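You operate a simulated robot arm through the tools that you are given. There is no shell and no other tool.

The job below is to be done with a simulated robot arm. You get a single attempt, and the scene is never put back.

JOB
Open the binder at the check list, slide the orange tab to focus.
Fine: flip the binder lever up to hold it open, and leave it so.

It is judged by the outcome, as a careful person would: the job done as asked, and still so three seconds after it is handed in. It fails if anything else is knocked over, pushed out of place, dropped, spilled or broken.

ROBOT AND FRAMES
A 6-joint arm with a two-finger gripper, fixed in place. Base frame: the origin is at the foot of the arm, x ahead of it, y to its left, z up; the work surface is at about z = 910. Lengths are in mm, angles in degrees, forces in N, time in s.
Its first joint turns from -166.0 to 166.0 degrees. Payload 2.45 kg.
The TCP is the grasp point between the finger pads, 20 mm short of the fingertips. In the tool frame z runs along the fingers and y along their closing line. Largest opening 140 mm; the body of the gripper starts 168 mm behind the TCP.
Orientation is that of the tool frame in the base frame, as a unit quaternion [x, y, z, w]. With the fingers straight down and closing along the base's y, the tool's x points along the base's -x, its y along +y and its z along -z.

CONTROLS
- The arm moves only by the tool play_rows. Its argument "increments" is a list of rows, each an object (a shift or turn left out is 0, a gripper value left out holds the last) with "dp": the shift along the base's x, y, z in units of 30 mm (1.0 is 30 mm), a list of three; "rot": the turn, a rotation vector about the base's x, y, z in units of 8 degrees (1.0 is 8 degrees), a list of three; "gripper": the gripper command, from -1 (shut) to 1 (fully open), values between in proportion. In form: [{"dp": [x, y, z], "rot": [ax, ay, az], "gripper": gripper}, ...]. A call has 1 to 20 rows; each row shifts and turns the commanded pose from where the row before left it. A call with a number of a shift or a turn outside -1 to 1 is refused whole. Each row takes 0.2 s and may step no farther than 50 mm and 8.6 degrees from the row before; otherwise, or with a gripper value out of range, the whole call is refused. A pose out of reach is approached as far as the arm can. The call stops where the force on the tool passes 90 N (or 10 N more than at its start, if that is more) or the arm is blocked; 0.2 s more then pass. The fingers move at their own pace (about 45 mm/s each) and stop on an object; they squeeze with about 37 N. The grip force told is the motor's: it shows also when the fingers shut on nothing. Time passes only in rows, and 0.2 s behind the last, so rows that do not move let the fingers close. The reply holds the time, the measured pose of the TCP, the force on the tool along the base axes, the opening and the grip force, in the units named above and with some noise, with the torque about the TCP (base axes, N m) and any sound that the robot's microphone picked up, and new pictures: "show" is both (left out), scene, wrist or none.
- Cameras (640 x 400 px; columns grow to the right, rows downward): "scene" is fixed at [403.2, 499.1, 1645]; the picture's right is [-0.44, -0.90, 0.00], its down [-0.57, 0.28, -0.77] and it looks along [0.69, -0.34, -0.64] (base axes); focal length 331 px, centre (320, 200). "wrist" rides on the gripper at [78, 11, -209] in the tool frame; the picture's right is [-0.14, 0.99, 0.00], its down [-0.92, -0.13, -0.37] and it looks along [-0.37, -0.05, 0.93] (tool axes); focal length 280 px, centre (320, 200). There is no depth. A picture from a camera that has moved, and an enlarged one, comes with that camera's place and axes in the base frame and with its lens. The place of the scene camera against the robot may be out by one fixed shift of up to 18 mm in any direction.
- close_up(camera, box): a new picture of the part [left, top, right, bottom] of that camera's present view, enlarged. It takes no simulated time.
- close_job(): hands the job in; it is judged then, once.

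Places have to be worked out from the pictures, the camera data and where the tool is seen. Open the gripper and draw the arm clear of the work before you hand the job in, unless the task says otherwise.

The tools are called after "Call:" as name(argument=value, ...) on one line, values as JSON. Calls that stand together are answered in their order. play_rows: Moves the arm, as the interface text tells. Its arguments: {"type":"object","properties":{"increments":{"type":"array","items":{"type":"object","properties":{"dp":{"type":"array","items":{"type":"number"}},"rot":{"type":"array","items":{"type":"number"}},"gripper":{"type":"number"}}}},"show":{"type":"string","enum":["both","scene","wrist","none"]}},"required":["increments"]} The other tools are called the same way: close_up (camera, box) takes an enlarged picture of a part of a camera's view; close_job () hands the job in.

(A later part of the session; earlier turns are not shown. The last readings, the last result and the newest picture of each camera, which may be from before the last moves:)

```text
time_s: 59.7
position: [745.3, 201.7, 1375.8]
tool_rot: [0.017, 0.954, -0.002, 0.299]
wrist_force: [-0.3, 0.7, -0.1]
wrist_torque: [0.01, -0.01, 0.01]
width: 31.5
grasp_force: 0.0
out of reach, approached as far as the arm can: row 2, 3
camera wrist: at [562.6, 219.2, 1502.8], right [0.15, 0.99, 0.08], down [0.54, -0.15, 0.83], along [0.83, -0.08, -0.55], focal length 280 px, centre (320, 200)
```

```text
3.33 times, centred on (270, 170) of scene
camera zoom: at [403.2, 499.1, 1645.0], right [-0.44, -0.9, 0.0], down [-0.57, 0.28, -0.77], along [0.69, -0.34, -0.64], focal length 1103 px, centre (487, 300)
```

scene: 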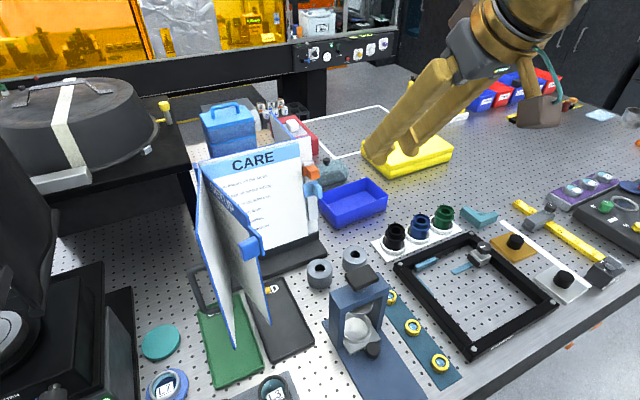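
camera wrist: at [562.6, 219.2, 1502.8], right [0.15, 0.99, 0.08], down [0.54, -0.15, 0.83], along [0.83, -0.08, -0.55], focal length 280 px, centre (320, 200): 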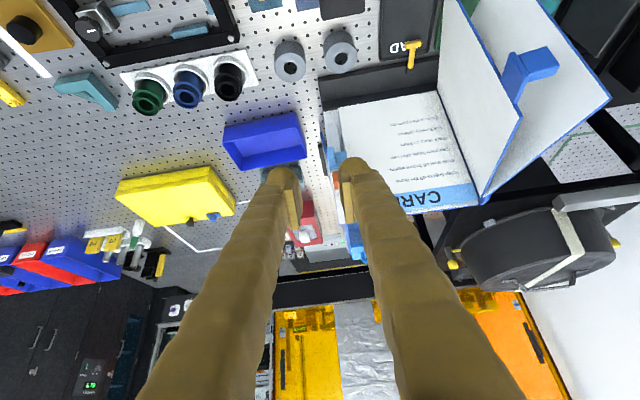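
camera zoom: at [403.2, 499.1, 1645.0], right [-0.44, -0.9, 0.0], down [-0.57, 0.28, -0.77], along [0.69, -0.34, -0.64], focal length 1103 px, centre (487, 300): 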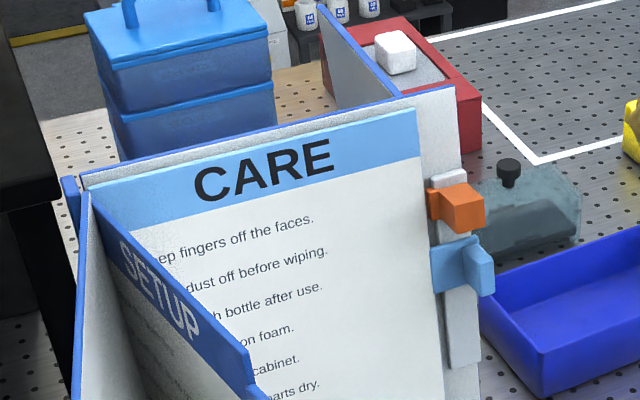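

CARE is fully exposed, and the orange slider sits on a vertical rail at the board's edge. The light-blue fin should be near (996, 210, 1108), so I bring the fingers in front of it at about 40° pitch.

Call:
play_rows(increments=[{"dp": [0.6, 0.1, -0.8], "rot": [0, -0.6, 0.25]}, {"dp": [0.6, 0.1, -0.9]}, {"dp": [0.6, 0.06, -0.9]}, {"dp": [0.6, 0, -0.9]}, {"dp": [0.7, 0, -0.9]}, {"dp": [0.8, 0, -0.9]}, {"dp": [0.8, 0, -0.9]}, {"dp": [0.8, 0, -0.9]}, {"dp": [0.5, 0, -0.9]}, {"dp": [0.1, 0, -0.7]}, {}], show="both")

Call:
close_up(camera="wrist", box=[250, 80, 400, 230])

Call:
close_up(camera="scene", box=[270, 130, 370, 230])

```text
time_s: 62.1
position: [928.6, 208.1, 1116.5]
tool_rot: [0.001, 0.941, 0.004, 0.339]
wrist_force: [1.3, 0.2, 0.1]
wrist_torque: [0.03, -0.01, 0.0]
width: 31.5
grasp_force: 0.0
camera wrist: at [735.7, 220.4, 1226.6], right [0.11, 0.99, 0.09], down [0.47, -0.13, 0.87], along [0.87, -0.05, -0.48], focal length 280 px, centre (320, 200)
```

scene: 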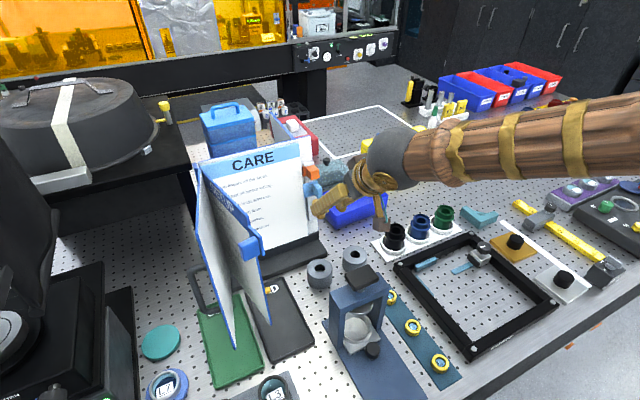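
wrist: 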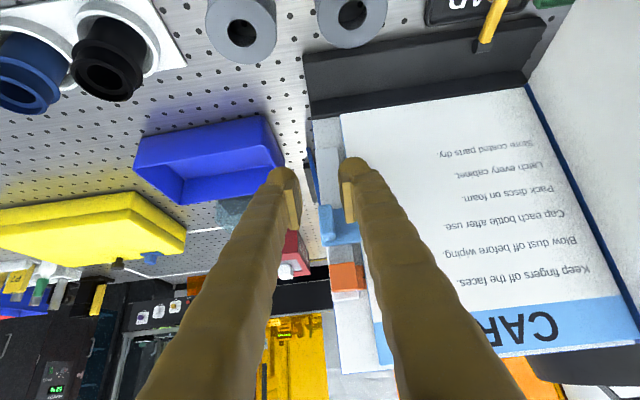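

```text
2.67 times, centred on (325, 155) of wrist
camera zoom: at [735.7, 220.4, 1226.6], right [0.11, 0.99, 0.09], down [0.47, -0.13, 0.87], along [0.87, -0.05, -0.48], focal length 748 px, centre (307, 320)
```

zoom: 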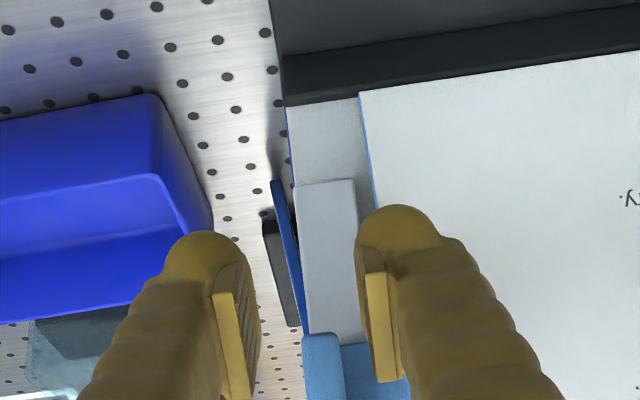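

```text
4.00 times, centred on (320, 180) of scene
camera zoom: at [403.2, 499.1, 1645.0], right [-0.44, -0.9, 0.0], down [-0.57, 0.28, -0.77], along [0.69, -0.34, -0.64], focal length 1324 px, centre (320, 280)
```

zoom: 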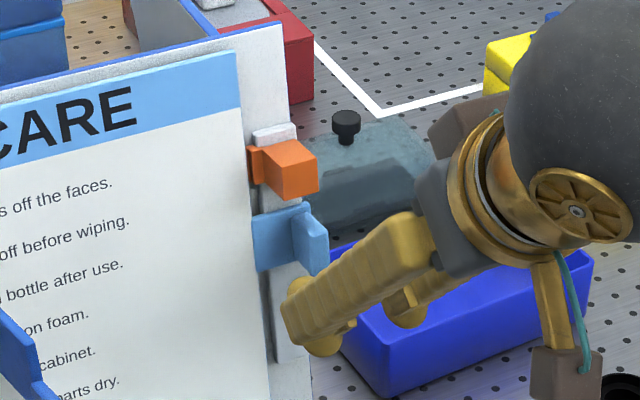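

The fin shows at y ≈ 210, z 1096–1135. I advance along x to about 978 at z ≈ 1120 and check before closing.

Call:
play_rows(increments=[{"dp": [0.5, 0.05, 0.06]}, {"dp": [0.5, 0, 0.06]}, {"dp": [0.4, 0, 0]}, {"dp": [0.22, 0, 0]}, {}], show="both")

Call:
close_up(camera="wrist", box=[250, 120, 400, 270])

Call:
close_up(camera="scene", box=[270, 130, 370, 230])

```text
time_s: 63.3
position: [977.3, 210.9, 1120.0]
tool_rot: [0.0, 0.941, 0.003, 0.339]
wrist_force: [0.2, -0.7, 0.4]
wrist_torque: [-0.01, -0.01, -0.01]
width: 31.3
grasp_force: 0.0
camera wrist: at [784.4, 221.9, 1230.3], right [0.11, 0.99, 0.09], down [0.48, -0.13, 0.87], along [0.87, -0.05, -0.48], focal length 280 px, centre (320, 200)
```

scene: 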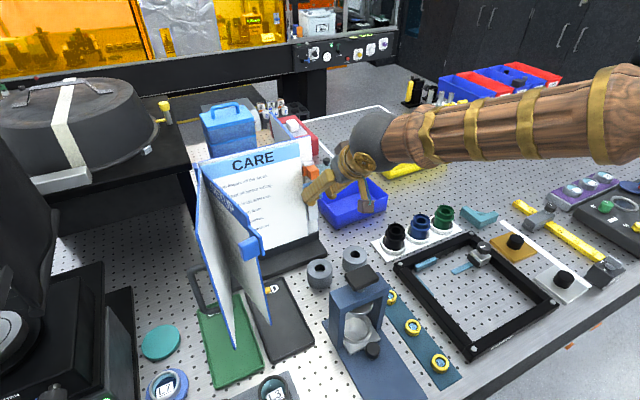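
wrist: 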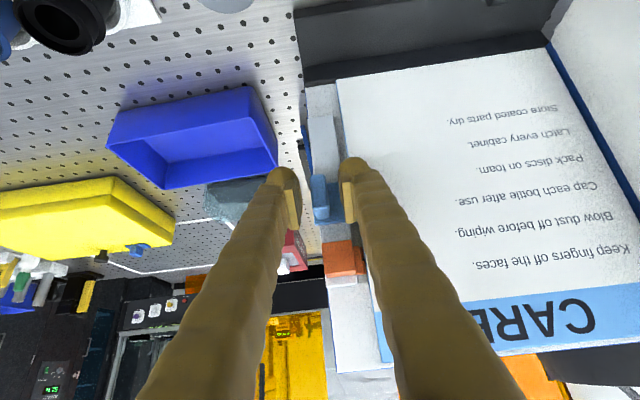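

```text
2.67 times, centred on (325, 195) of wrist
camera zoom: at [784.4, 221.9, 1230.3], right [0.11, 0.99, 0.09], down [0.48, -0.13, 0.87], along [0.87, -0.05, -0.48], focal length 748 px, centre (307, 213)
```

zoom: 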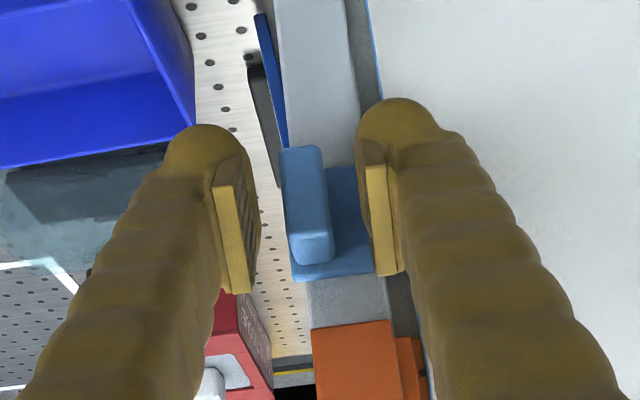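

```text
4.00 times, centred on (320, 180) of scene
camera zoom: at [403.2, 499.1, 1645.0], right [-0.44, -0.9, 0.0], down [-0.57, 0.28, -0.77], along [0.69, -0.34, -0.64], focal length 1324 px, centre (320, 280)
```

zoom: 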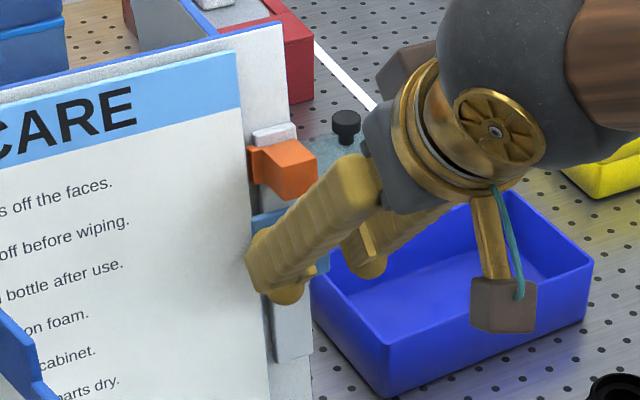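

The fin is between the pads without contact. I go 3 mm deeper and close.

Call:
play_rows(increments=[{"dp": [0.1, 0, -0.02]}, {"gripper": -1}, {}, {}, {}, {}], show="wrist")

Call:
close_up(camera="wrist", box=[250, 120, 400, 270])

```text
time_s: 64.7
position: [980.7, 209.9, 1119.7]
tool_rot: [0.001, 0.941, 0.004, 0.338]
wrist_force: [-3.5, -20.6, -3.2]
wrist_torque: [-0.21, 0.11, -0.1]
width: 12.7
grasp_force: 39.5
camera wrist: at [787.0, 221.2, 1229.7], right [0.11, 0.99, 0.09], down [0.48, -0.13, 0.87], along [0.87, -0.05, -0.49], focal length 280 px, centre (320, 200)
```

wrist: 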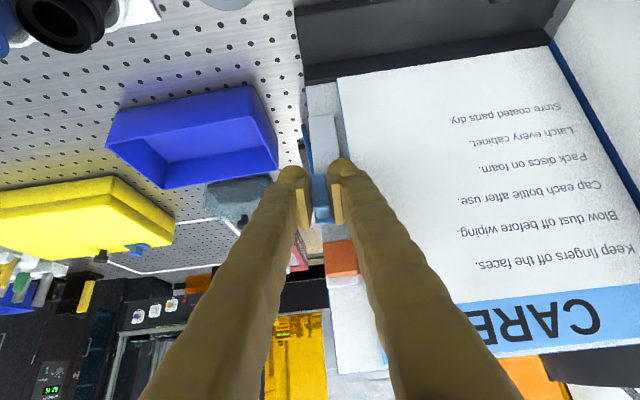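

```text
2.67 times, centred on (325, 195) of wrist
camera zoom: at [787.0, 221.2, 1229.7], right [0.11, 0.99, 0.09], down [0.48, -0.13, 0.87], along [0.87, -0.05, -0.49], focal length 748 px, centre (307, 213)
```

zoom: 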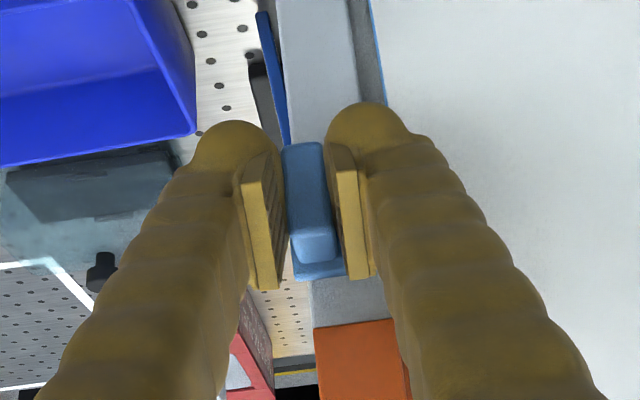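

CARE's fin is gripped at 12.7 mm. I swing it 16° first, which takes it clear of the orange block.

Call:
play_rows(increments=[{"dp": [-0.31, 0.04, 0.04], "rot": [-0.034, 0, -0.25]}, {"dp": [-0.305, 0.055, 0.04], "rot": [-0.034, 0, -0.25]}, {"dp": [-0.3, 0.065, 0.04], "rot": [-0.034, 0, -0.25]}, {"dp": [-0.3, 0.07, 0.04], "rot": [-0.034, 0, -0.25]}, {"dp": [-0.595, 0.183, 0.075], "rot": [-0.068, 0, -0.5]}, {"dp": [-0.58, 0.22, 0.075], "rot": [-0.068, 0, -0.5]}, {}], show="both")

```text
time_s: 66.3
position: [909.7, 231.8, 1130.1]
tool_rot: [0.125, 0.932, -0.061, 0.336]
wrist_force: [15.6, 38.1, 2.2]
wrist_torque: [0.1, -0.39, 0.42]
width: 12.8
grasp_force: 39.3
camera wrist: at [726.8, 298.3, 1237.8], right [0.37, 0.93, 0.06], down [0.42, -0.23, 0.88], along [0.83, -0.3, -0.48], focal length 280 px, centre (320, 200)
```

scene: 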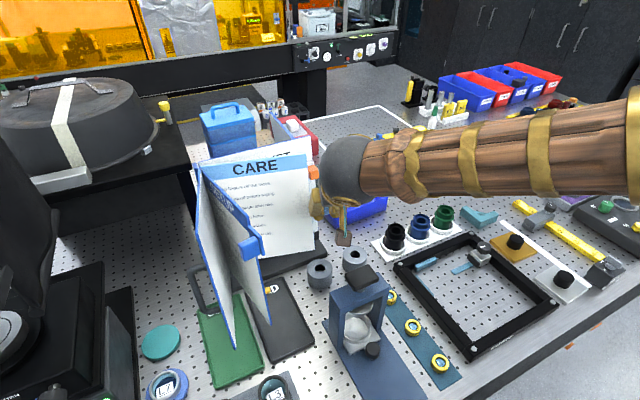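
wrist: 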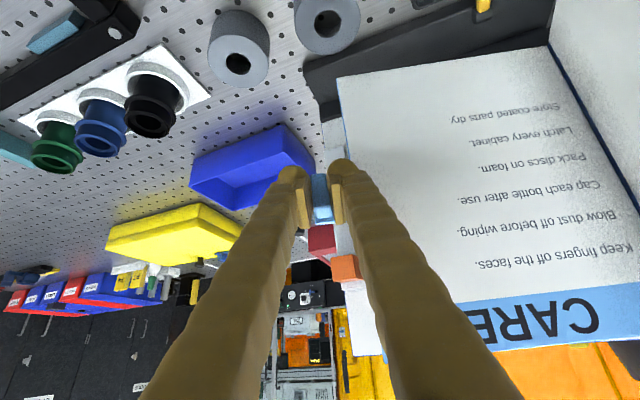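

It's at 16°, with a slight pull toward the hinge, so I correct 2–3 mm, advance to 24°, and then tilt the tool toward vertical while holding the fin.

Call:
play_rows(increments=[{"dp": [0, 0.09, 0]}, {"dp": [-0.565, 0.275, 0.075], "rot": [-0.068, 0, -0.5]}, {"dp": [-0.54, 0.315, 0.075], "rot": [-0.068, 0, -0.5]}, {"rot": [0.2, 0.457, 0]}, {"rot": [0.2, 0.457, 0]}, {"rot": [0.2, 0.457, 0]}, {"rot": [0.2, 0.457, 0]}, {}], show="both")

```text
time_s: 68.1
position: [874.5, 248.7, 1132.1]
tool_rot: [0.192, 0.959, -0.066, 0.199]
wrist_force: [15.7, 24.1, -1.0]
wrist_torque: [0.45, 0.32, -0.05]
width: 13.0
grasp_force: 39.3
camera wrist: at [738.3, 329.5, 1289.1], right [0.51, 0.86, 0.01], down [0.6, -0.36, 0.72], along [0.62, -0.36, -0.7], focal length 280 px, centre (320, 200)
```

scene: 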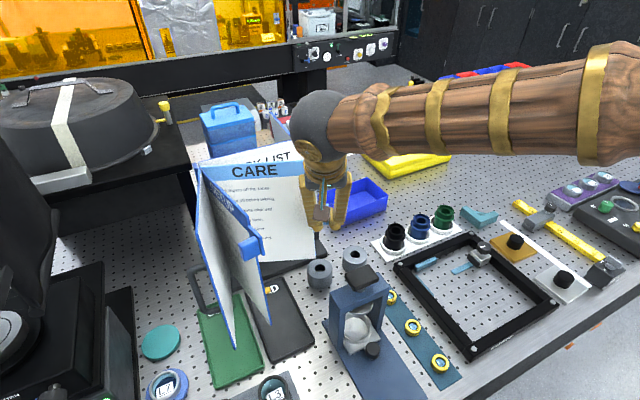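
wrist: 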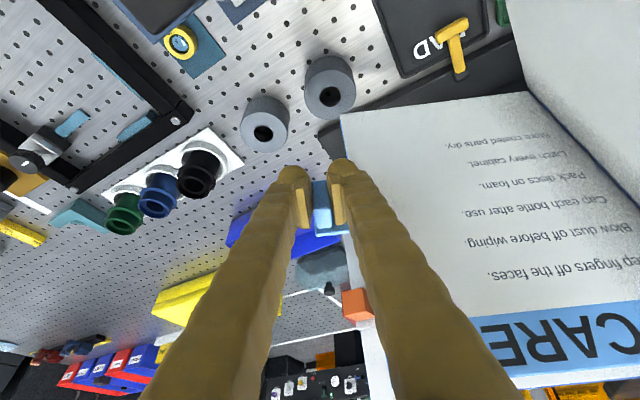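

"CHECK LIST" shows behind CARE, and pitching while holding the fin works. I continue the swing another 24° while bringing the tool closer to vertical.

Call:
play_rows(increments=[{"dp": [0.03, 0.08, 0.02]}, {"dp": [-0.525, 0.35, 0.09], "rot": [0.08, 0.3, -0.5]}, {"dp": [-0.495, 0.383, 0.085], "rot": [0.1, 0.28, -0.5]}, {"dp": [-0.47, 0.415, 0.08], "rot": [0.12, 0.26, -0.5]}, {"dp": [-0.44, 0.445, 0.075], "rot": [0.13, 0.25, -0.5]}, {}], show="both")

```text
time_s: 69.5
position: [819.7, 300.3, 1143.1]
tool_rot: [0.324, 0.936, -0.078, 0.111]
wrist_force: [3.0, 0.7, -0.4]
wrist_torque: [0.19, 0.04, -0.41]
width: 12.6
grasp_force: 39.2
camera wrist: at [732.8, 400.9, 1323.1], right [0.72, 0.69, -0.04], down [0.57, -0.56, 0.6], along [0.39, -0.46, -0.8], focal length 280 px, centre (320, 200)
```

scene: 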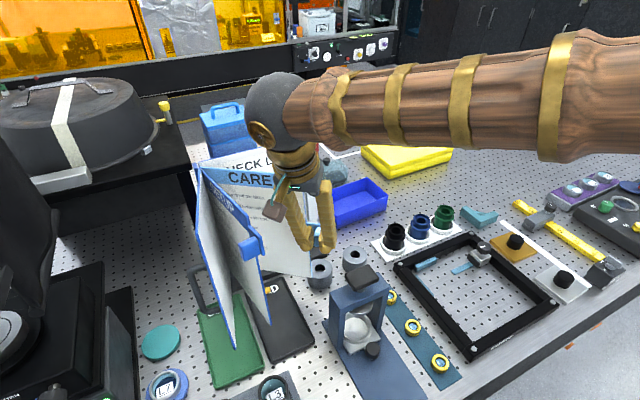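
wrist: 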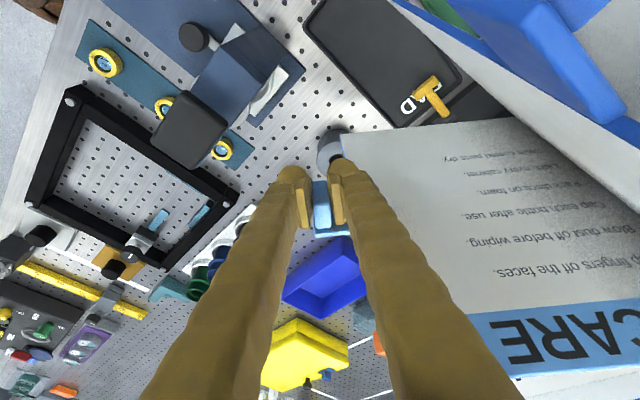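

At 40° with small forces, I continue to about 56°.

Call:
play_rows(increments=[{"dp": [-0.41, 0.47, 0.06], "rot": [-0.068, 0, -0.5]}, {"dp": [-0.373, 0.5, 0.05], "rot": [-0.068, 0, -0.5]}, {"dp": [-0.335, 0.525, 0.05], "rot": [-0.068, 0, -0.5]}, {"dp": [-0.295, 0.55, 0.04], "rot": [-0.068, 0, -0.5]}, {}], show="both")

```text
time_s: 70.7
position: [779.5, 361.6, 1147.9]
tool_rot: [0.448, 0.881, -0.107, 0.106]
wrist_force: [73.1, 33.9, -4.6]
wrist_torque: [0.1, -0.82, 0.24]
width: 13.3
grasp_force: 39.9
camera wrist: at [724.7, 489.1, 1324.4], right [0.88, 0.46, -0.06], down [0.39, -0.67, 0.62], along [0.25, -0.57, -0.78], focal length 280 px, centre (320, 200)
```

scene: 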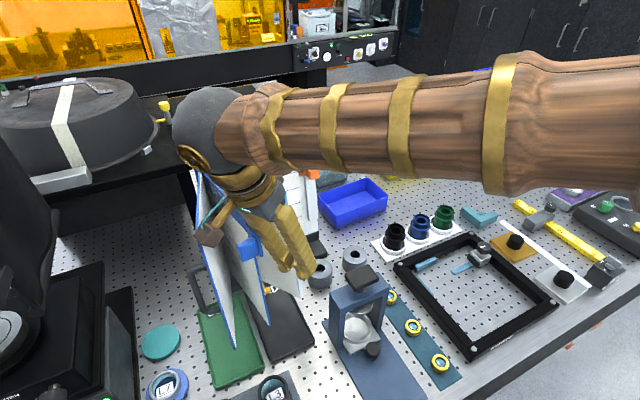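
wrist: 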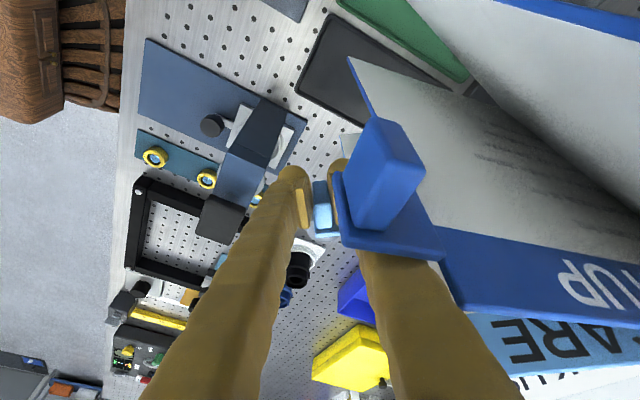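

There's a radial pull of about 80 N, so I ease 3–4 mm toward the hinge, then go on in smaller steps. The finger is about to reach SETUP's tab, which can move along with it.

Call:
play_rows(increments=[{"dp": [0.12, 0.07, 0]}, {"dp": [-0.12, 0.28, 0.015], "rot": [-0.034, 0, -0.25]}, {"dp": [-0.11, 0.285, 0.015], "rot": [-0.034, 0, -0.25]}, {"dp": [-0.1, 0.29, 0.015], "rot": [-0.034, 0, -0.25]}, {"dp": [-0.09, 0.29, 0.015], "rot": [-0.034, 0, -0.25]}, {}], show="both")

```text
time_s: 72.1
position: [767.2, 395.2, 1149.6]
tool_rot: [0.509, 0.846, -0.125, 0.101]
wrist_force: [21.5, 4.5, 7.4]
wrist_torque: [-0.15, -0.38, -0.22]
width: 13.3
grasp_force: 39.7
camera wrist: at [732.0, 533.7, 1323.4], right [0.94, 0.33, -0.07], down [0.3, -0.71, 0.64], along [0.16, -0.62, -0.77], focal length 280 px, centre (320, 200)
```

scene: 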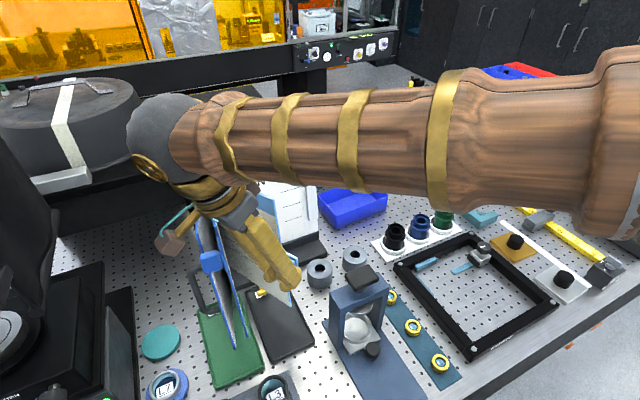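
wrist: 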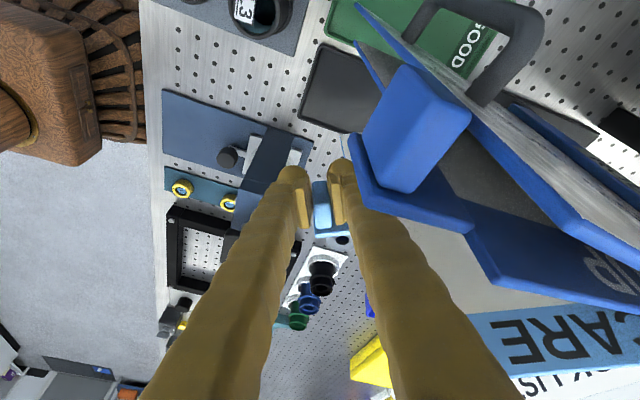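

CARE is at about 64° and SETUP has been carried nearly to the cover. I push about 8° more, gently.

Call:
play_rows(increments=[{"dp": [0.02, 0.29, 0.01], "rot": [-0.034, 0, -0.25]}, {"dp": [-0.06, 0.3, 0.01], "rot": [-0.034, 0, -0.25]}, {"dp": [-0.06, 0.3, 0.01], "rot": [-0.034, 0, -0.25]}, {"dp": [-0.05, 0.3, 0.005], "rot": [-0.034, 0, -0.25]}, {}], show="both")

```text
time_s: 73.0
position: [762.3, 417.9, 1151.6]
tool_rot: [0.554, 0.815, -0.142, 0.096]
wrist_force: [-14.7, -44.2, 3.0]
wrist_torque: [4.88, -0.07, -1.6]
width: 13.0
grasp_force: 39.5
stopped in row 4: the force on the tool passed its limit at 102 N (the readings are from after the stop); the commanded pose is now the measured one
camera wrist: at [744.3, 561.9, 1321.5], right [0.97, 0.22, -0.08], down [0.22, -0.73, 0.65], along [0.09, -0.65, -0.75], focal length 280 px, centre (320, 200)
```

scene: 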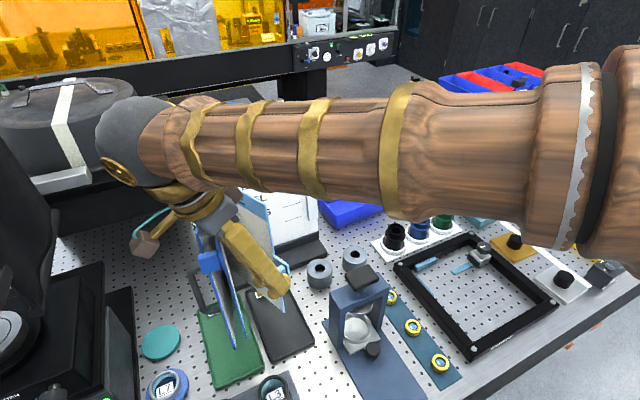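
wrist: 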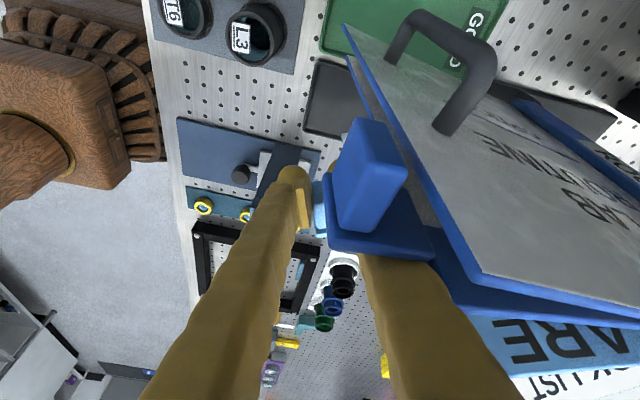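

SETUP now rests against the cover and CARE is at about 70°. I relieve the pressure, open slightly, and lift straight off the fin.

Call:
play_rows(increments=[{"dp": [0, -0.12, 0]}, {"gripper": -0.7}, {"gripper": -0.55}, {}, {}, {"dp": [0, 0, 0.3]}, {"dp": [0, 0, 0.5]}, {"dp": [0, 0, 0.7]}, {"dp": [0, 0, 0.8]}, {}], show="both")

```text
time_s: 75.2
position: [763.1, 417.8, 1220.2]
tool_rot: [0.553, 0.815, -0.141, 0.096]
wrist_force: [0.4, -0.1, -0.3]
wrist_torque: [-0.01, -0.02, 0.01]
width: 31.7
grasp_force: 0.1
camera wrist: at [744.0, 561.7, 1390.7], right [0.97, 0.23, -0.08], down [0.22, -0.73, 0.65], along [0.09, -0.65, -0.76], focal length 280 px, centre (320, 200)
```

scene: 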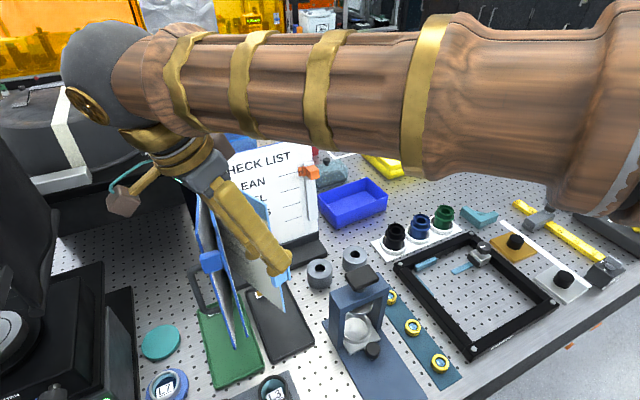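
wrist: 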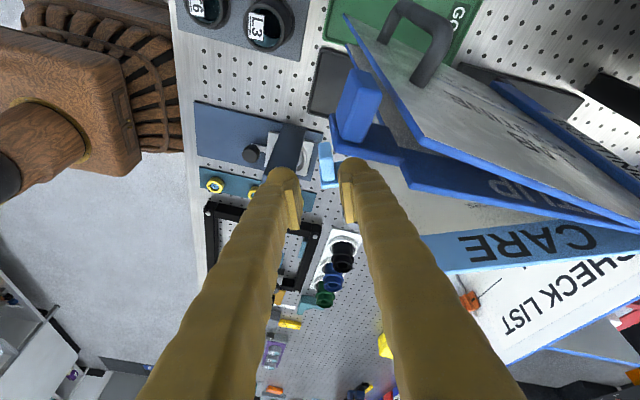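

CARE stays put and the CHECK LIST page is in view. I lift away and undo the yaw, to look and then to push the leaves farther open from inside.

Call:
play_rows(increments=[{"dp": [0, 0, 0.9]}, {"dp": [0, 0, 0.9]}, {"dp": [0, -0.2, 0.9]}, {"dp": [0, -0.3, 0.9]}, {"dp": [0, -0.3, 0.9]}, {"dp": [0, -0.5, 0.3], "rot": [0.136, 0, 0.98], "gripper": -1}, {"dp": [0, -0.5, 0], "rot": [0.136, 0, 0.98]}, {"dp": [0, -0.5, 0], "rot": [0.136, 0, 0.98]}, {"dp": [0, -0.5, 0], "rot": [0.136, 0, 0.98]}, {"dp": [0, -0.5, 0], "rot": [0.136, 0, 0.98]}, {"dp": [0, -0.5, 0], "rot": [0.136, 0, 0.98]}, {"dp": [0, -0.3, 0], "rot": [0.136, 0, 0.98]}, {"dp": [0, 0, 0], "rot": [0.136, 0, 0.98]}, {"dp": [0, 0, 0], "rot": [0.07, 0, 0.5]}, {}], show="both")

Call:
close_up(camera="scene", box=[180, 130, 350, 270])

Call:
close_up(camera="scene", box=[180, 240, 340, 370])

Call:
close_up(camera="wrist", box=[270, 80, 470, 260])

```text
time_s: 78.4
position: [763.1, 294.8, 1362.9]
tool_rot: [0.019, 0.993, -0.002, 0.114]
wrist_force: [-0.7, 0.1, -0.5]
wrist_torque: [-0.03, 0.02, 0.01]
width: 0.2
grasp_force: 29.4
camera wrist: at [640.1, 310.9, 1548.9], right [0.17, 0.98, 0.03], down [0.81, -0.16, 0.57], along [0.57, -0.07, -0.82], focal length 280 px, centre (320, 200)
```

scene: 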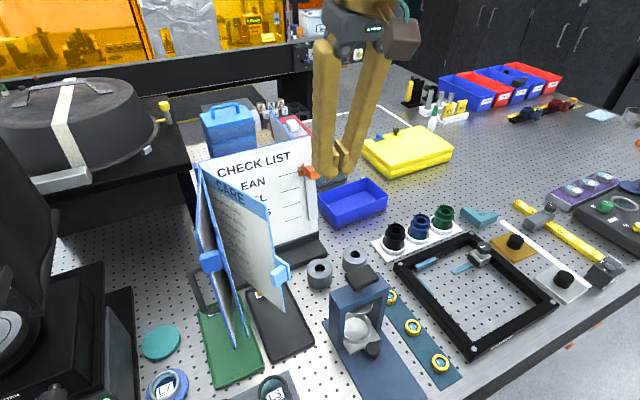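
wrist: 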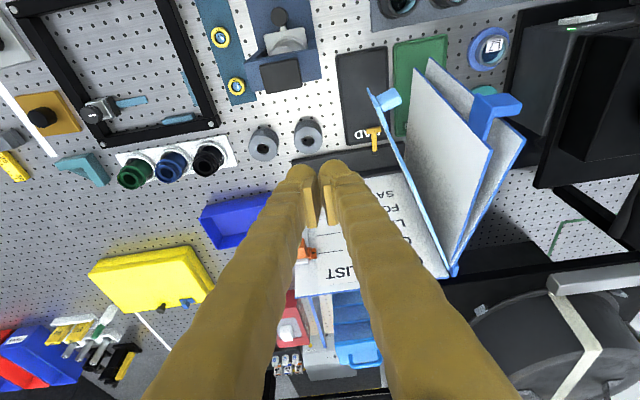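

```text
2.86 times, centred on (265, 200) of scene
camera zoom: at [403.2, 499.1, 1645.0], right [-0.44, -0.9, 0.0], down [-0.57, 0.28, -0.77], along [0.69, -0.34, -0.64], focal length 945 px, centre (477, 200)
```

zoom: 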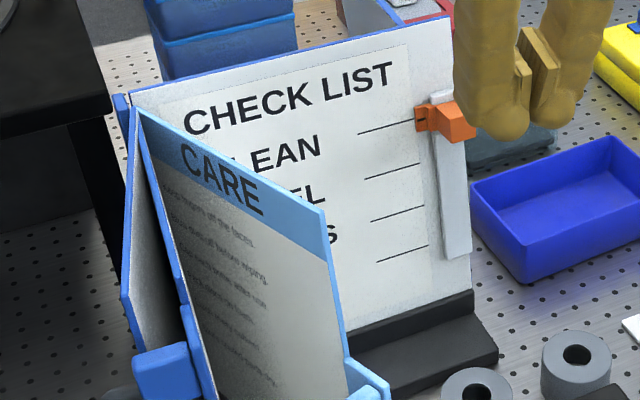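

```text
3.08 times, centred on (260, 305) of scene
camera zoom: at [403.2, 499.1, 1645.0], right [-0.44, -0.9, 0.0], down [-0.57, 0.28, -0.77], along [0.69, -0.34, -0.64], focal length 1018 px, centre (505, -123)
```

zoom: 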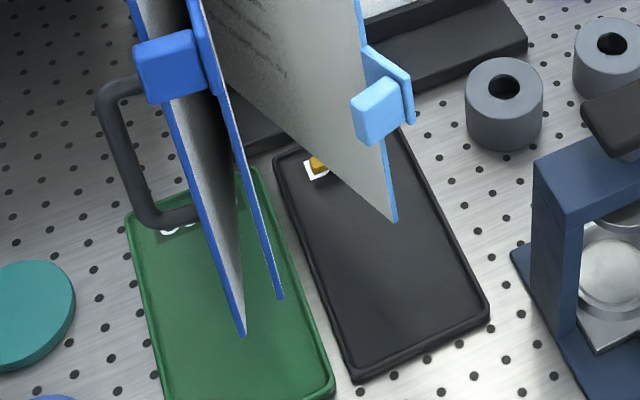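

```text
2.22 times, centred on (370, 170) of wrist
camera zoom: at [640.1, 310.9, 1548.9], right [0.17, 0.98, 0.03], down [0.81, -0.16, 0.57], along [0.57, -0.07, -0.82], focal length 623 px, centre (209, 267)
```

zoom: 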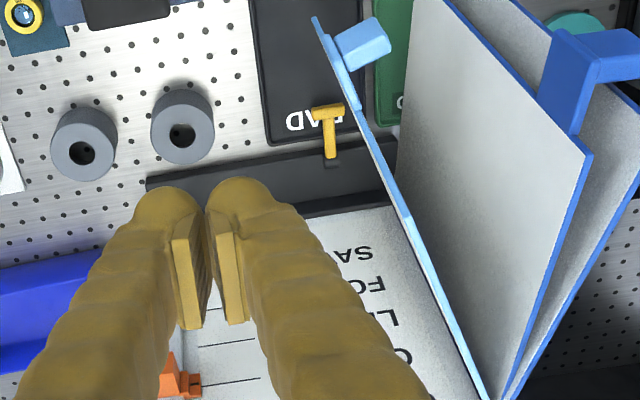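

The check list reads CLEAN / LEVEL / FO… / SA…, and the orange pointer is on the CLEAN line, so FOCUS is the third line. First I lower the shut fingers inside and sweep CARE farther open.

Call:
play_rows(increments=[{"dp": [0.9, 0.25, 0], "rot": [0, 1, 0]}, {"dp": [0.9, 0.25, 0], "rot": [0, 0, 0.25]}, {"dp": [0.9, 0.25, 0]}, {"dp": [0.9, 0.25, 0]}, {"dp": [0.5, 0.2, -0.5]}, {"dp": [0, 0, -0.9]}, {"dp": [0, 0, -0.9]}, {"dp": [0, 0, -0.9]}, {"dp": [0, 0, -0.9]}, {"dp": [0, 0, -0.9]}, {"dp": [0, 0, -0.8]}, {}], show="both")

```text
time_s: 81.0
position: [886.8, 331.1, 1187.6]
tool_rot: [0.002, 0.999, -0.002, 0.046]
wrist_force: [-0.2, 0.3, 0.0]
wrist_torque: [-0.01, 0.0, -0.02]
width: 0.0
grasp_force: 29.7
camera wrist: at [789.5, 344.4, 1388.1], right [0.14, 0.99, 0.01], down [0.88, -0.13, 0.45], along [0.45, -0.06, -0.89], focal length 280 px, centre (320, 200)
```

scene: 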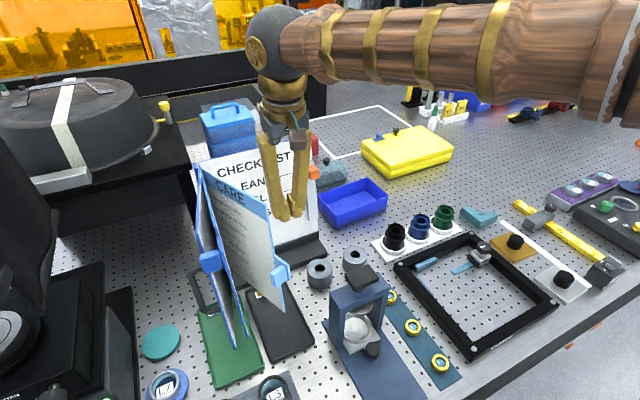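
wrist: 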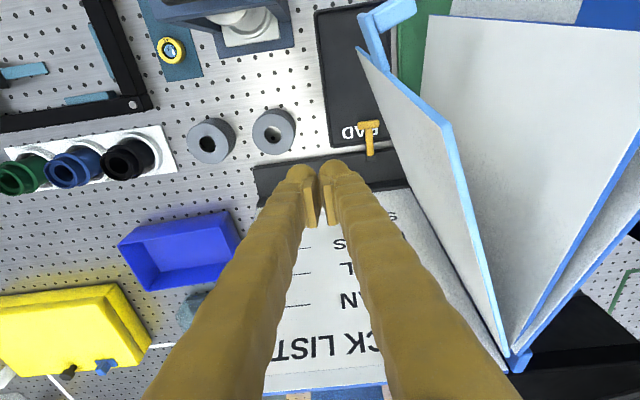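

The fingers are inside. I sweep slowly around the hinge so that CARE moves toward the other leaves.

Call:
play_rows(increments=[{"dp": [-0.3, 0.3, 0]}, {"dp": [-0.3, 0.31, 0]}, {"dp": [-0.25, 0.33, 0]}, {"dp": [-0.24, 0.34, 0]}, {"dp": [-0.18, 0.33, 0]}, {"dp": [-0.17, 0.33, 0]}, {"dp": [-0.14, 0.33, 0]}, {"dp": [-0.12, 0.33, 0]}, {"dp": [-0.1, 0.33, 0]}, {"dp": [-0.08, 0.33, 0]}, {}], show="both")

```text
time_s: 83.4
position: [831.4, 425.9, 1190.0]
tool_rot: [0.003, 0.999, -0.003, 0.045]
wrist_force: [16.3, -59.0, -3.4]
wrist_torque: [4.76, 1.33, 0.78]
width: 0.1
grasp_force: 29.5
camera wrist: at [735.0, 438.8, 1389.9], right [0.14, 0.99, 0.01], down [0.88, -0.13, 0.45], along [0.45, -0.06, -0.89], focal length 280 px, centre (320, 200)
```

scene: 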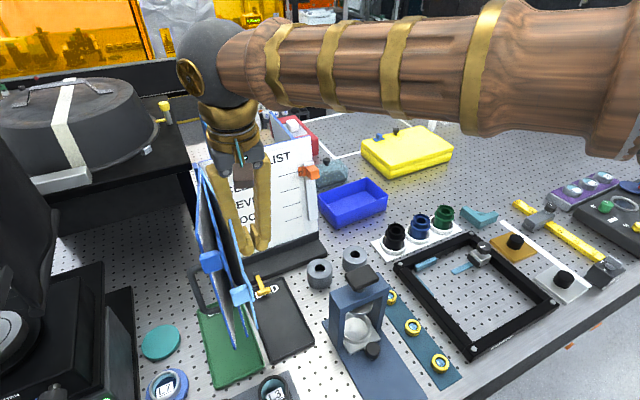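
wrist: 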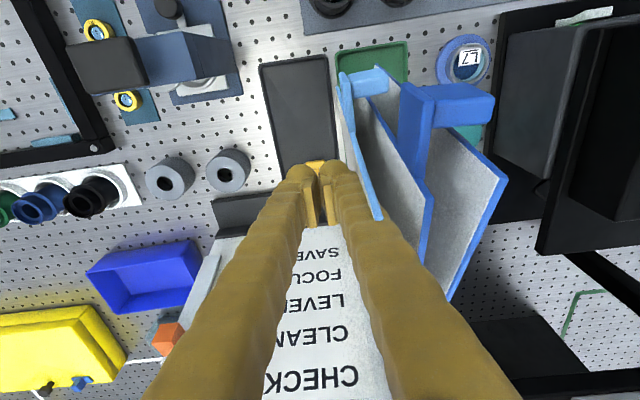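

The leaves are stacked against the cover (60 N), with CARE at about 80°. The list reads CLEAN, LEVEL, FOCUS, SAVE. I back off, lift out, and check that everything stays open.

Call:
play_rows(increments=[{"dp": [0.05, -0.3, 0]}, {"dp": [0.1, -0.8, 0]}, {"dp": [0, -0.8, 0.3]}, {"dp": [0, -0.5, 0.9]}, {"dp": [-0.3, -0.3, 0.9]}, {"dp": [-0.9, 0, 0.9]}, {"dp": [-0.9, 0, 0.9], "rot": [0, -1, 0]}, {"dp": [-0.9, 0, 0.5], "rot": [0, -1, 0]}, {"dp": [-0.9, 0, 0], "rot": [0, -1, 0]}, {"dp": [-0.5, 0, 0], "rot": [0, -1, 0], "gripper": 0.5}, {"gripper": 0.9}, {}, {}, {}], show="both")

Call:
close_up(camera="wrist", box=[250, 60, 450, 260])

Call:
close_up(camera="scene", box=[190, 130, 340, 240])

Call:
close_up(camera="scene", box=[200, 230, 320, 330])

```text
time_s: 86.4
position: [701.1, 348.0, 1322.1]
tool_rot: [0.003, 0.947, -0.002, 0.32]
wrist_force: [-0.3, 0.3, -0.1]
wrist_torque: [-0.02, 0.0, -0.01]
width: 104.4
grasp_force: 0.1
camera wrist: at [512.8, 361.0, 1440.3], right [0.12, 0.99, 0.08], down [0.51, -0.13, 0.85], along [0.85, -0.06, -0.52], focal length 280 px, centre (320, 200)
```

scene: 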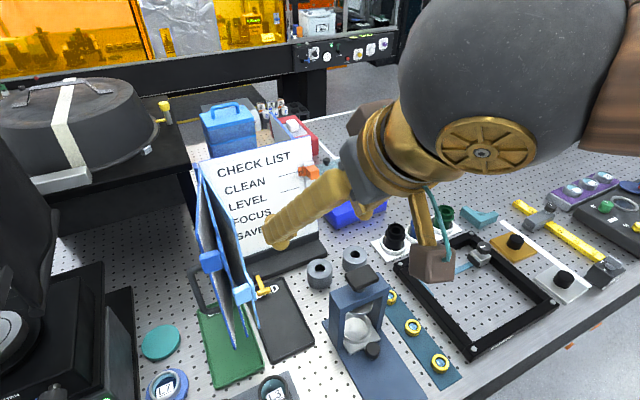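
wrist: 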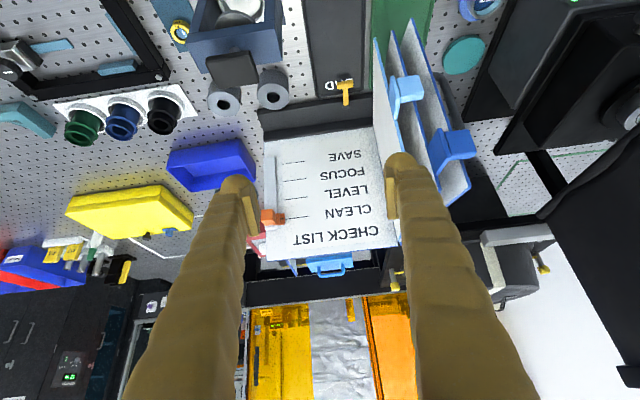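

```text
2.00 times, centred on (350, 160) of wrist
camera zoom: at [512.8, 361.0, 1440.3], right [0.12, 0.99, 0.08], down [0.51, -0.13, 0.85], along [0.85, -0.06, -0.52], focal length 561 px, centre (260, 280)
```

zoom: 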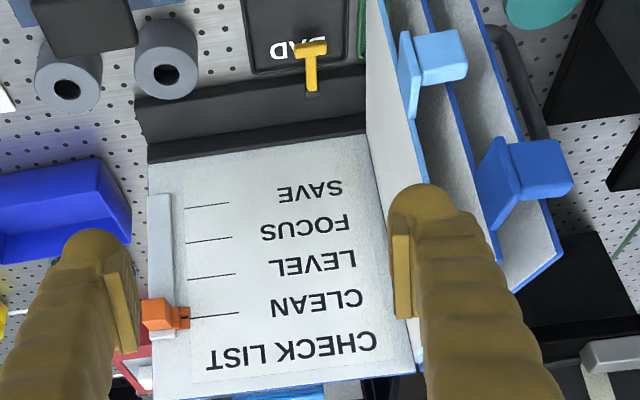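

```text
3.64 times, centred on (265, 185) of scene
camera zoom: at [403.2, 499.1, 1645.0], right [-0.44, -0.9, 0.0], down [-0.57, 0.28, -0.77], along [0.69, -0.34, -0.64], focal length 1203 px, centre (520, 254)
```

zoom: 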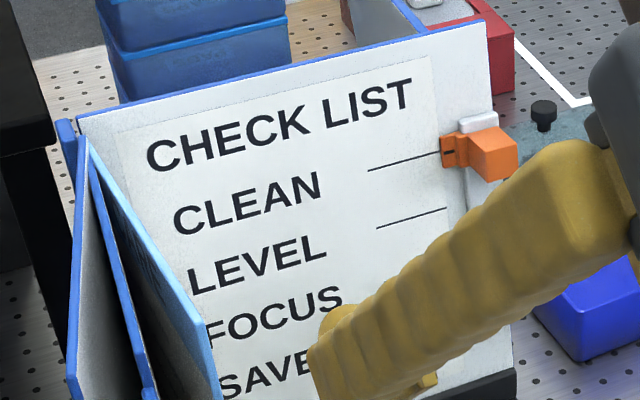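

```text
4.00 times, centred on (260, 280) of scene
camera zoom: at [403.2, 499.1, 1645.0], right [-0.44, -0.9, 0.0], down [-0.57, 0.28, -0.77], along [0.69, -0.34, -0.64], focal length 1324 px, centre (560, -120)
```

zoom: 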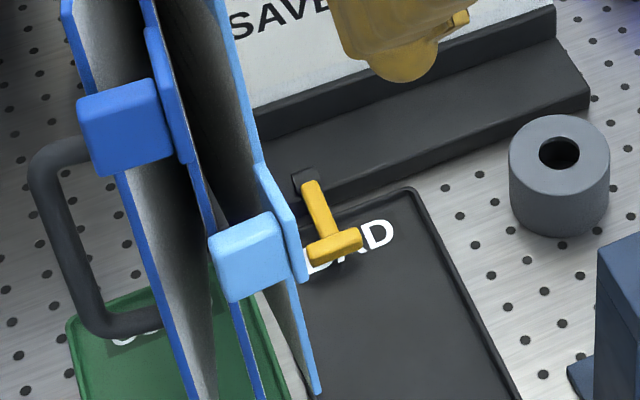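

Everything stays open. The FOCUS line is about 88 mm below the CLEAN line along the board's slope. I go to the orange block (y ≈ 208–231, z ≈ 1151–1180) to grip it from the front.

Call:
play_rows(increments=[{"dp": [0, -0.8, -0.3], "gripper": -0.3, "rot": [0, -0.3, 0]}, {"dp": [0.3, -0.8, -0.4]}, {"dp": [0.7, -0.8, -0.4]}, {"dp": [0.8, -0.7, -0.5]}, {"dp": [0.8, -0.6, -0.5]}, {"dp": [0.8, -0.5, -0.6]}, {"dp": [0.8, -0.08, -0.6]}, {"dp": [0.8, 0, -0.6]}, {"dp": [0.9, 0, -0.6]}, {"dp": [0.9, 0, -0.5]}, {"dp": [0.7, 0, 0]}, {}], show="both")

Call:
close_up(camera="wrist", box=[250, 100, 400, 250])

Call:
close_up(camera="scene", box=[260, 130, 360, 230])

```text
time_s: 89.0
position: [926.3, 219.6, 1173.9]
tool_rot: [0.003, 0.941, -0.001, 0.339]
wrist_force: [-0.4, -0.5, -0.1]
wrist_torque: [-0.03, -0.04, -0.01]
width: 49.0
grasp_force: 0.1
camera wrist: at [733.2, 232.7, 1282.4], right [0.11, 0.99, 0.09], down [0.47, -0.13, 0.87], along [0.87, -0.06, -0.48], focal length 280 px, centre (320, 200)
```

scene: 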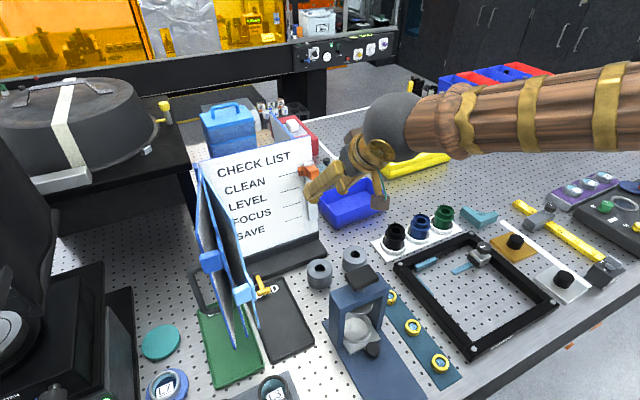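
wrist: 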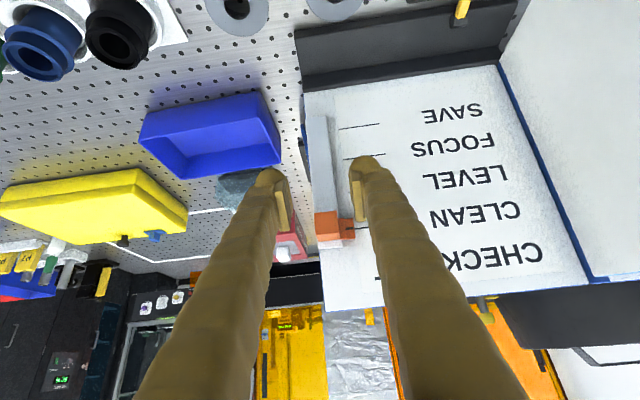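

```text
2.67 times, centred on (325, 175) of wrist
camera zoom: at [733.2, 232.7, 1282.4], right [0.11, 0.99, 0.09], down [0.47, -0.13, 0.87], along [0.87, -0.06, -0.48], focal length 748 px, centre (307, 267)
```

zoom: 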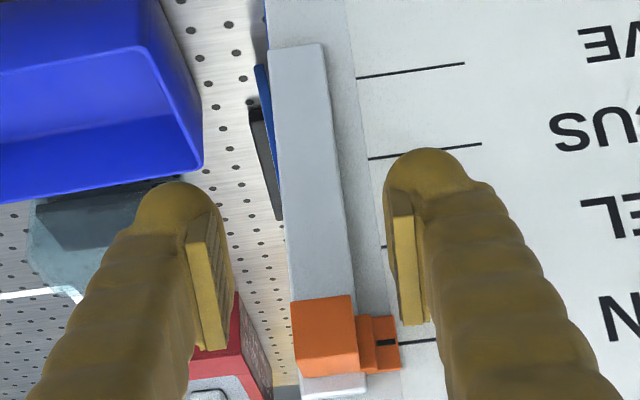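

```text
4.00 times, centred on (310, 180) of scene
camera zoom: at [403.2, 499.1, 1645.0], right [-0.44, -0.9, 0.0], down [-0.57, 0.28, -0.77], along [0.69, -0.34, -0.64], focal length 1324 px, centre (360, 280)
```

zoom: 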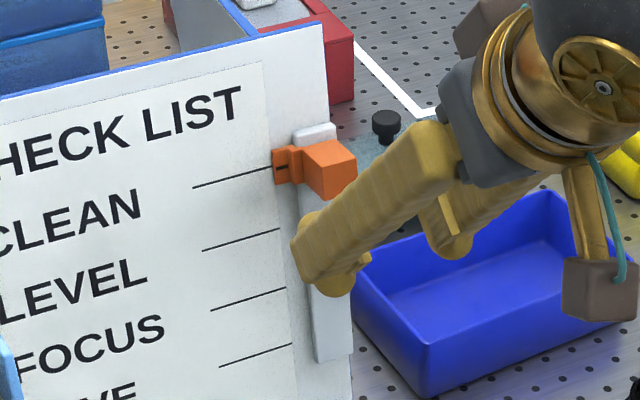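

The block is at y 208–232, z 1156–1178, centred in the gripper. I advance to x ≈ 978 and close on it.

Call:
play_rows(increments=[{"dp": [0.6, 0, -0.04]}, {"dp": [0.6, 0, -0.02]}, {"dp": [0.5, 0, 0]}, {"gripper": -1}, {}, {}, {}, {}], show="both")

Call:
close_up(camera="wrist", box=[250, 100, 400, 250])

```text
time_s: 90.8
position: [979.0, 218.3, 1170.2]
tool_rot: [0.003, 0.941, -0.002, 0.338]
wrist_force: [9.8, -15.6, -0.9]
wrist_torque: [0.0, -0.01, -0.22]
width: 22.4
grasp_force: 45.0
camera wrist: at [784.7, 232.2, 1280.2], right [0.11, 0.99, 0.09], down [0.47, -0.13, 0.87], along [0.87, -0.06, -0.48], focal length 280 px, centre (320, 200)
```

scene: 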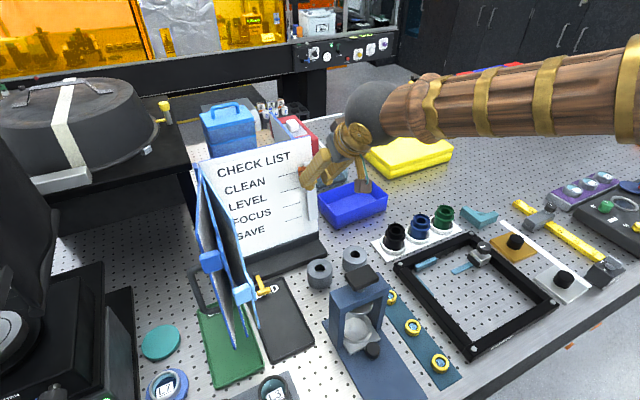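
wrist: 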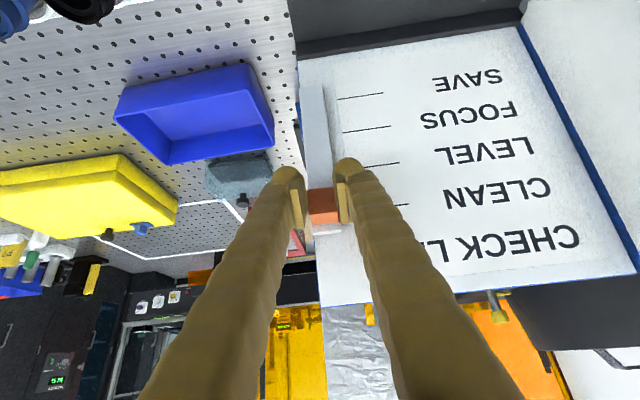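

```text
2.67 times, centred on (325, 175) of wrist
camera zoom: at [784.7, 232.2, 1280.2], right [0.11, 0.99, 0.09], down [0.47, -0.13, 0.87], along [0.87, -0.06, -0.48], focal length 748 px, centre (307, 267)
```

zoom: 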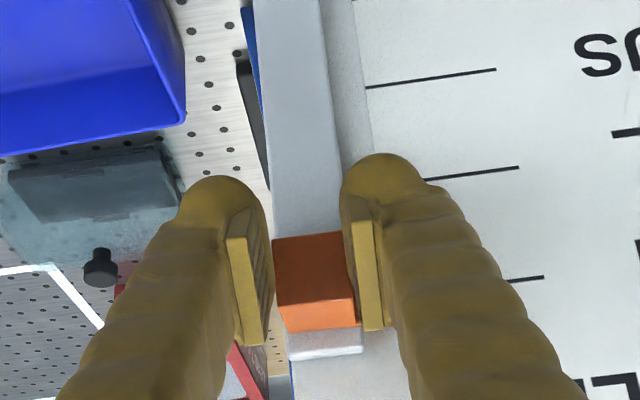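

The block is gripped at 22.4 mm. I slide it down along the rail's slope, about 42 mm (one line) first, watching the force.

Call:
play_rows(increments=[{"dp": [-0.02, 0, -0.17]}, {"dp": [-0.04, 0, -0.31]}, {"dp": [-0.04, 0, -0.31]}, {"dp": [-0.04, 0, -0.31]}, {"dp": [-0.04, 0, -0.31]}, {}], show="both")

Call:
close_up(camera="scene", box=[260, 130, 360, 230])

```text
time_s: 92.2
position: [971.5, 217.9, 1126.9]
tool_rot: [0.002, 0.941, -0.002, 0.337]
wrist_force: [-19.9, -17.7, 2.5]
wrist_torque: [-0.01, 0.12, -0.31]
width: 22.8
grasp_force: 45.1
camera wrist: at [778.8, 232.1, 1237.8], right [0.11, 0.99, 0.09], down [0.47, -0.13, 0.87], along [0.87, -0.06, -0.48], focal length 280 px, centre (320, 200)
```

scene: 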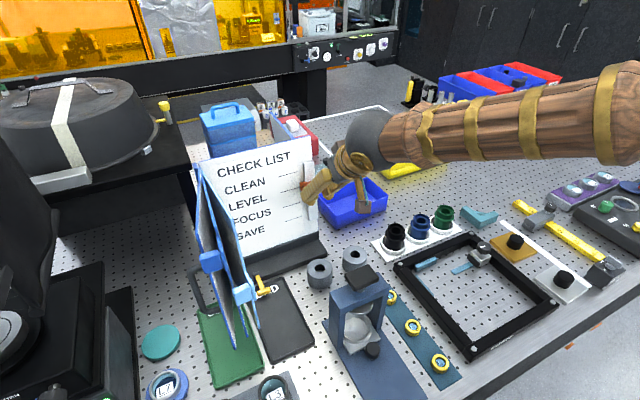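
wrist: 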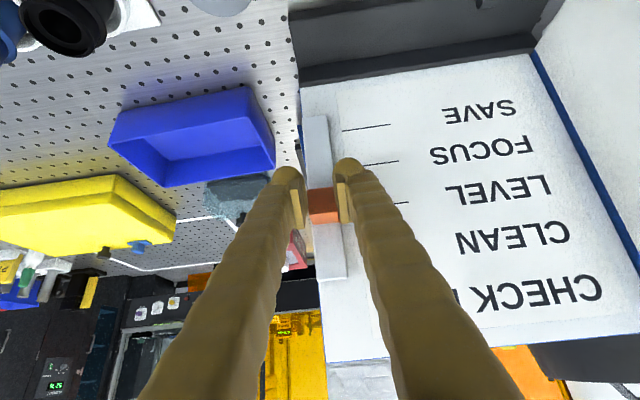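

```text
4.00 times, centred on (310, 180) of scene
camera zoom: at [403.2, 499.1, 1645.0], right [-0.44, -0.9, 0.0], down [-0.57, 0.28, -0.77], along [0.69, -0.34, -0.64], focal length 1324 px, centre (360, 280)
```

zoom: 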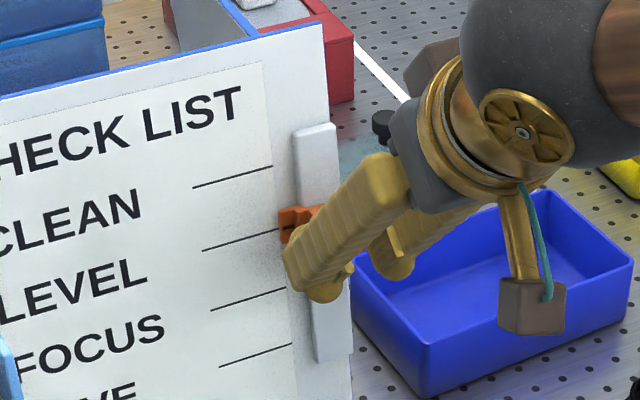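

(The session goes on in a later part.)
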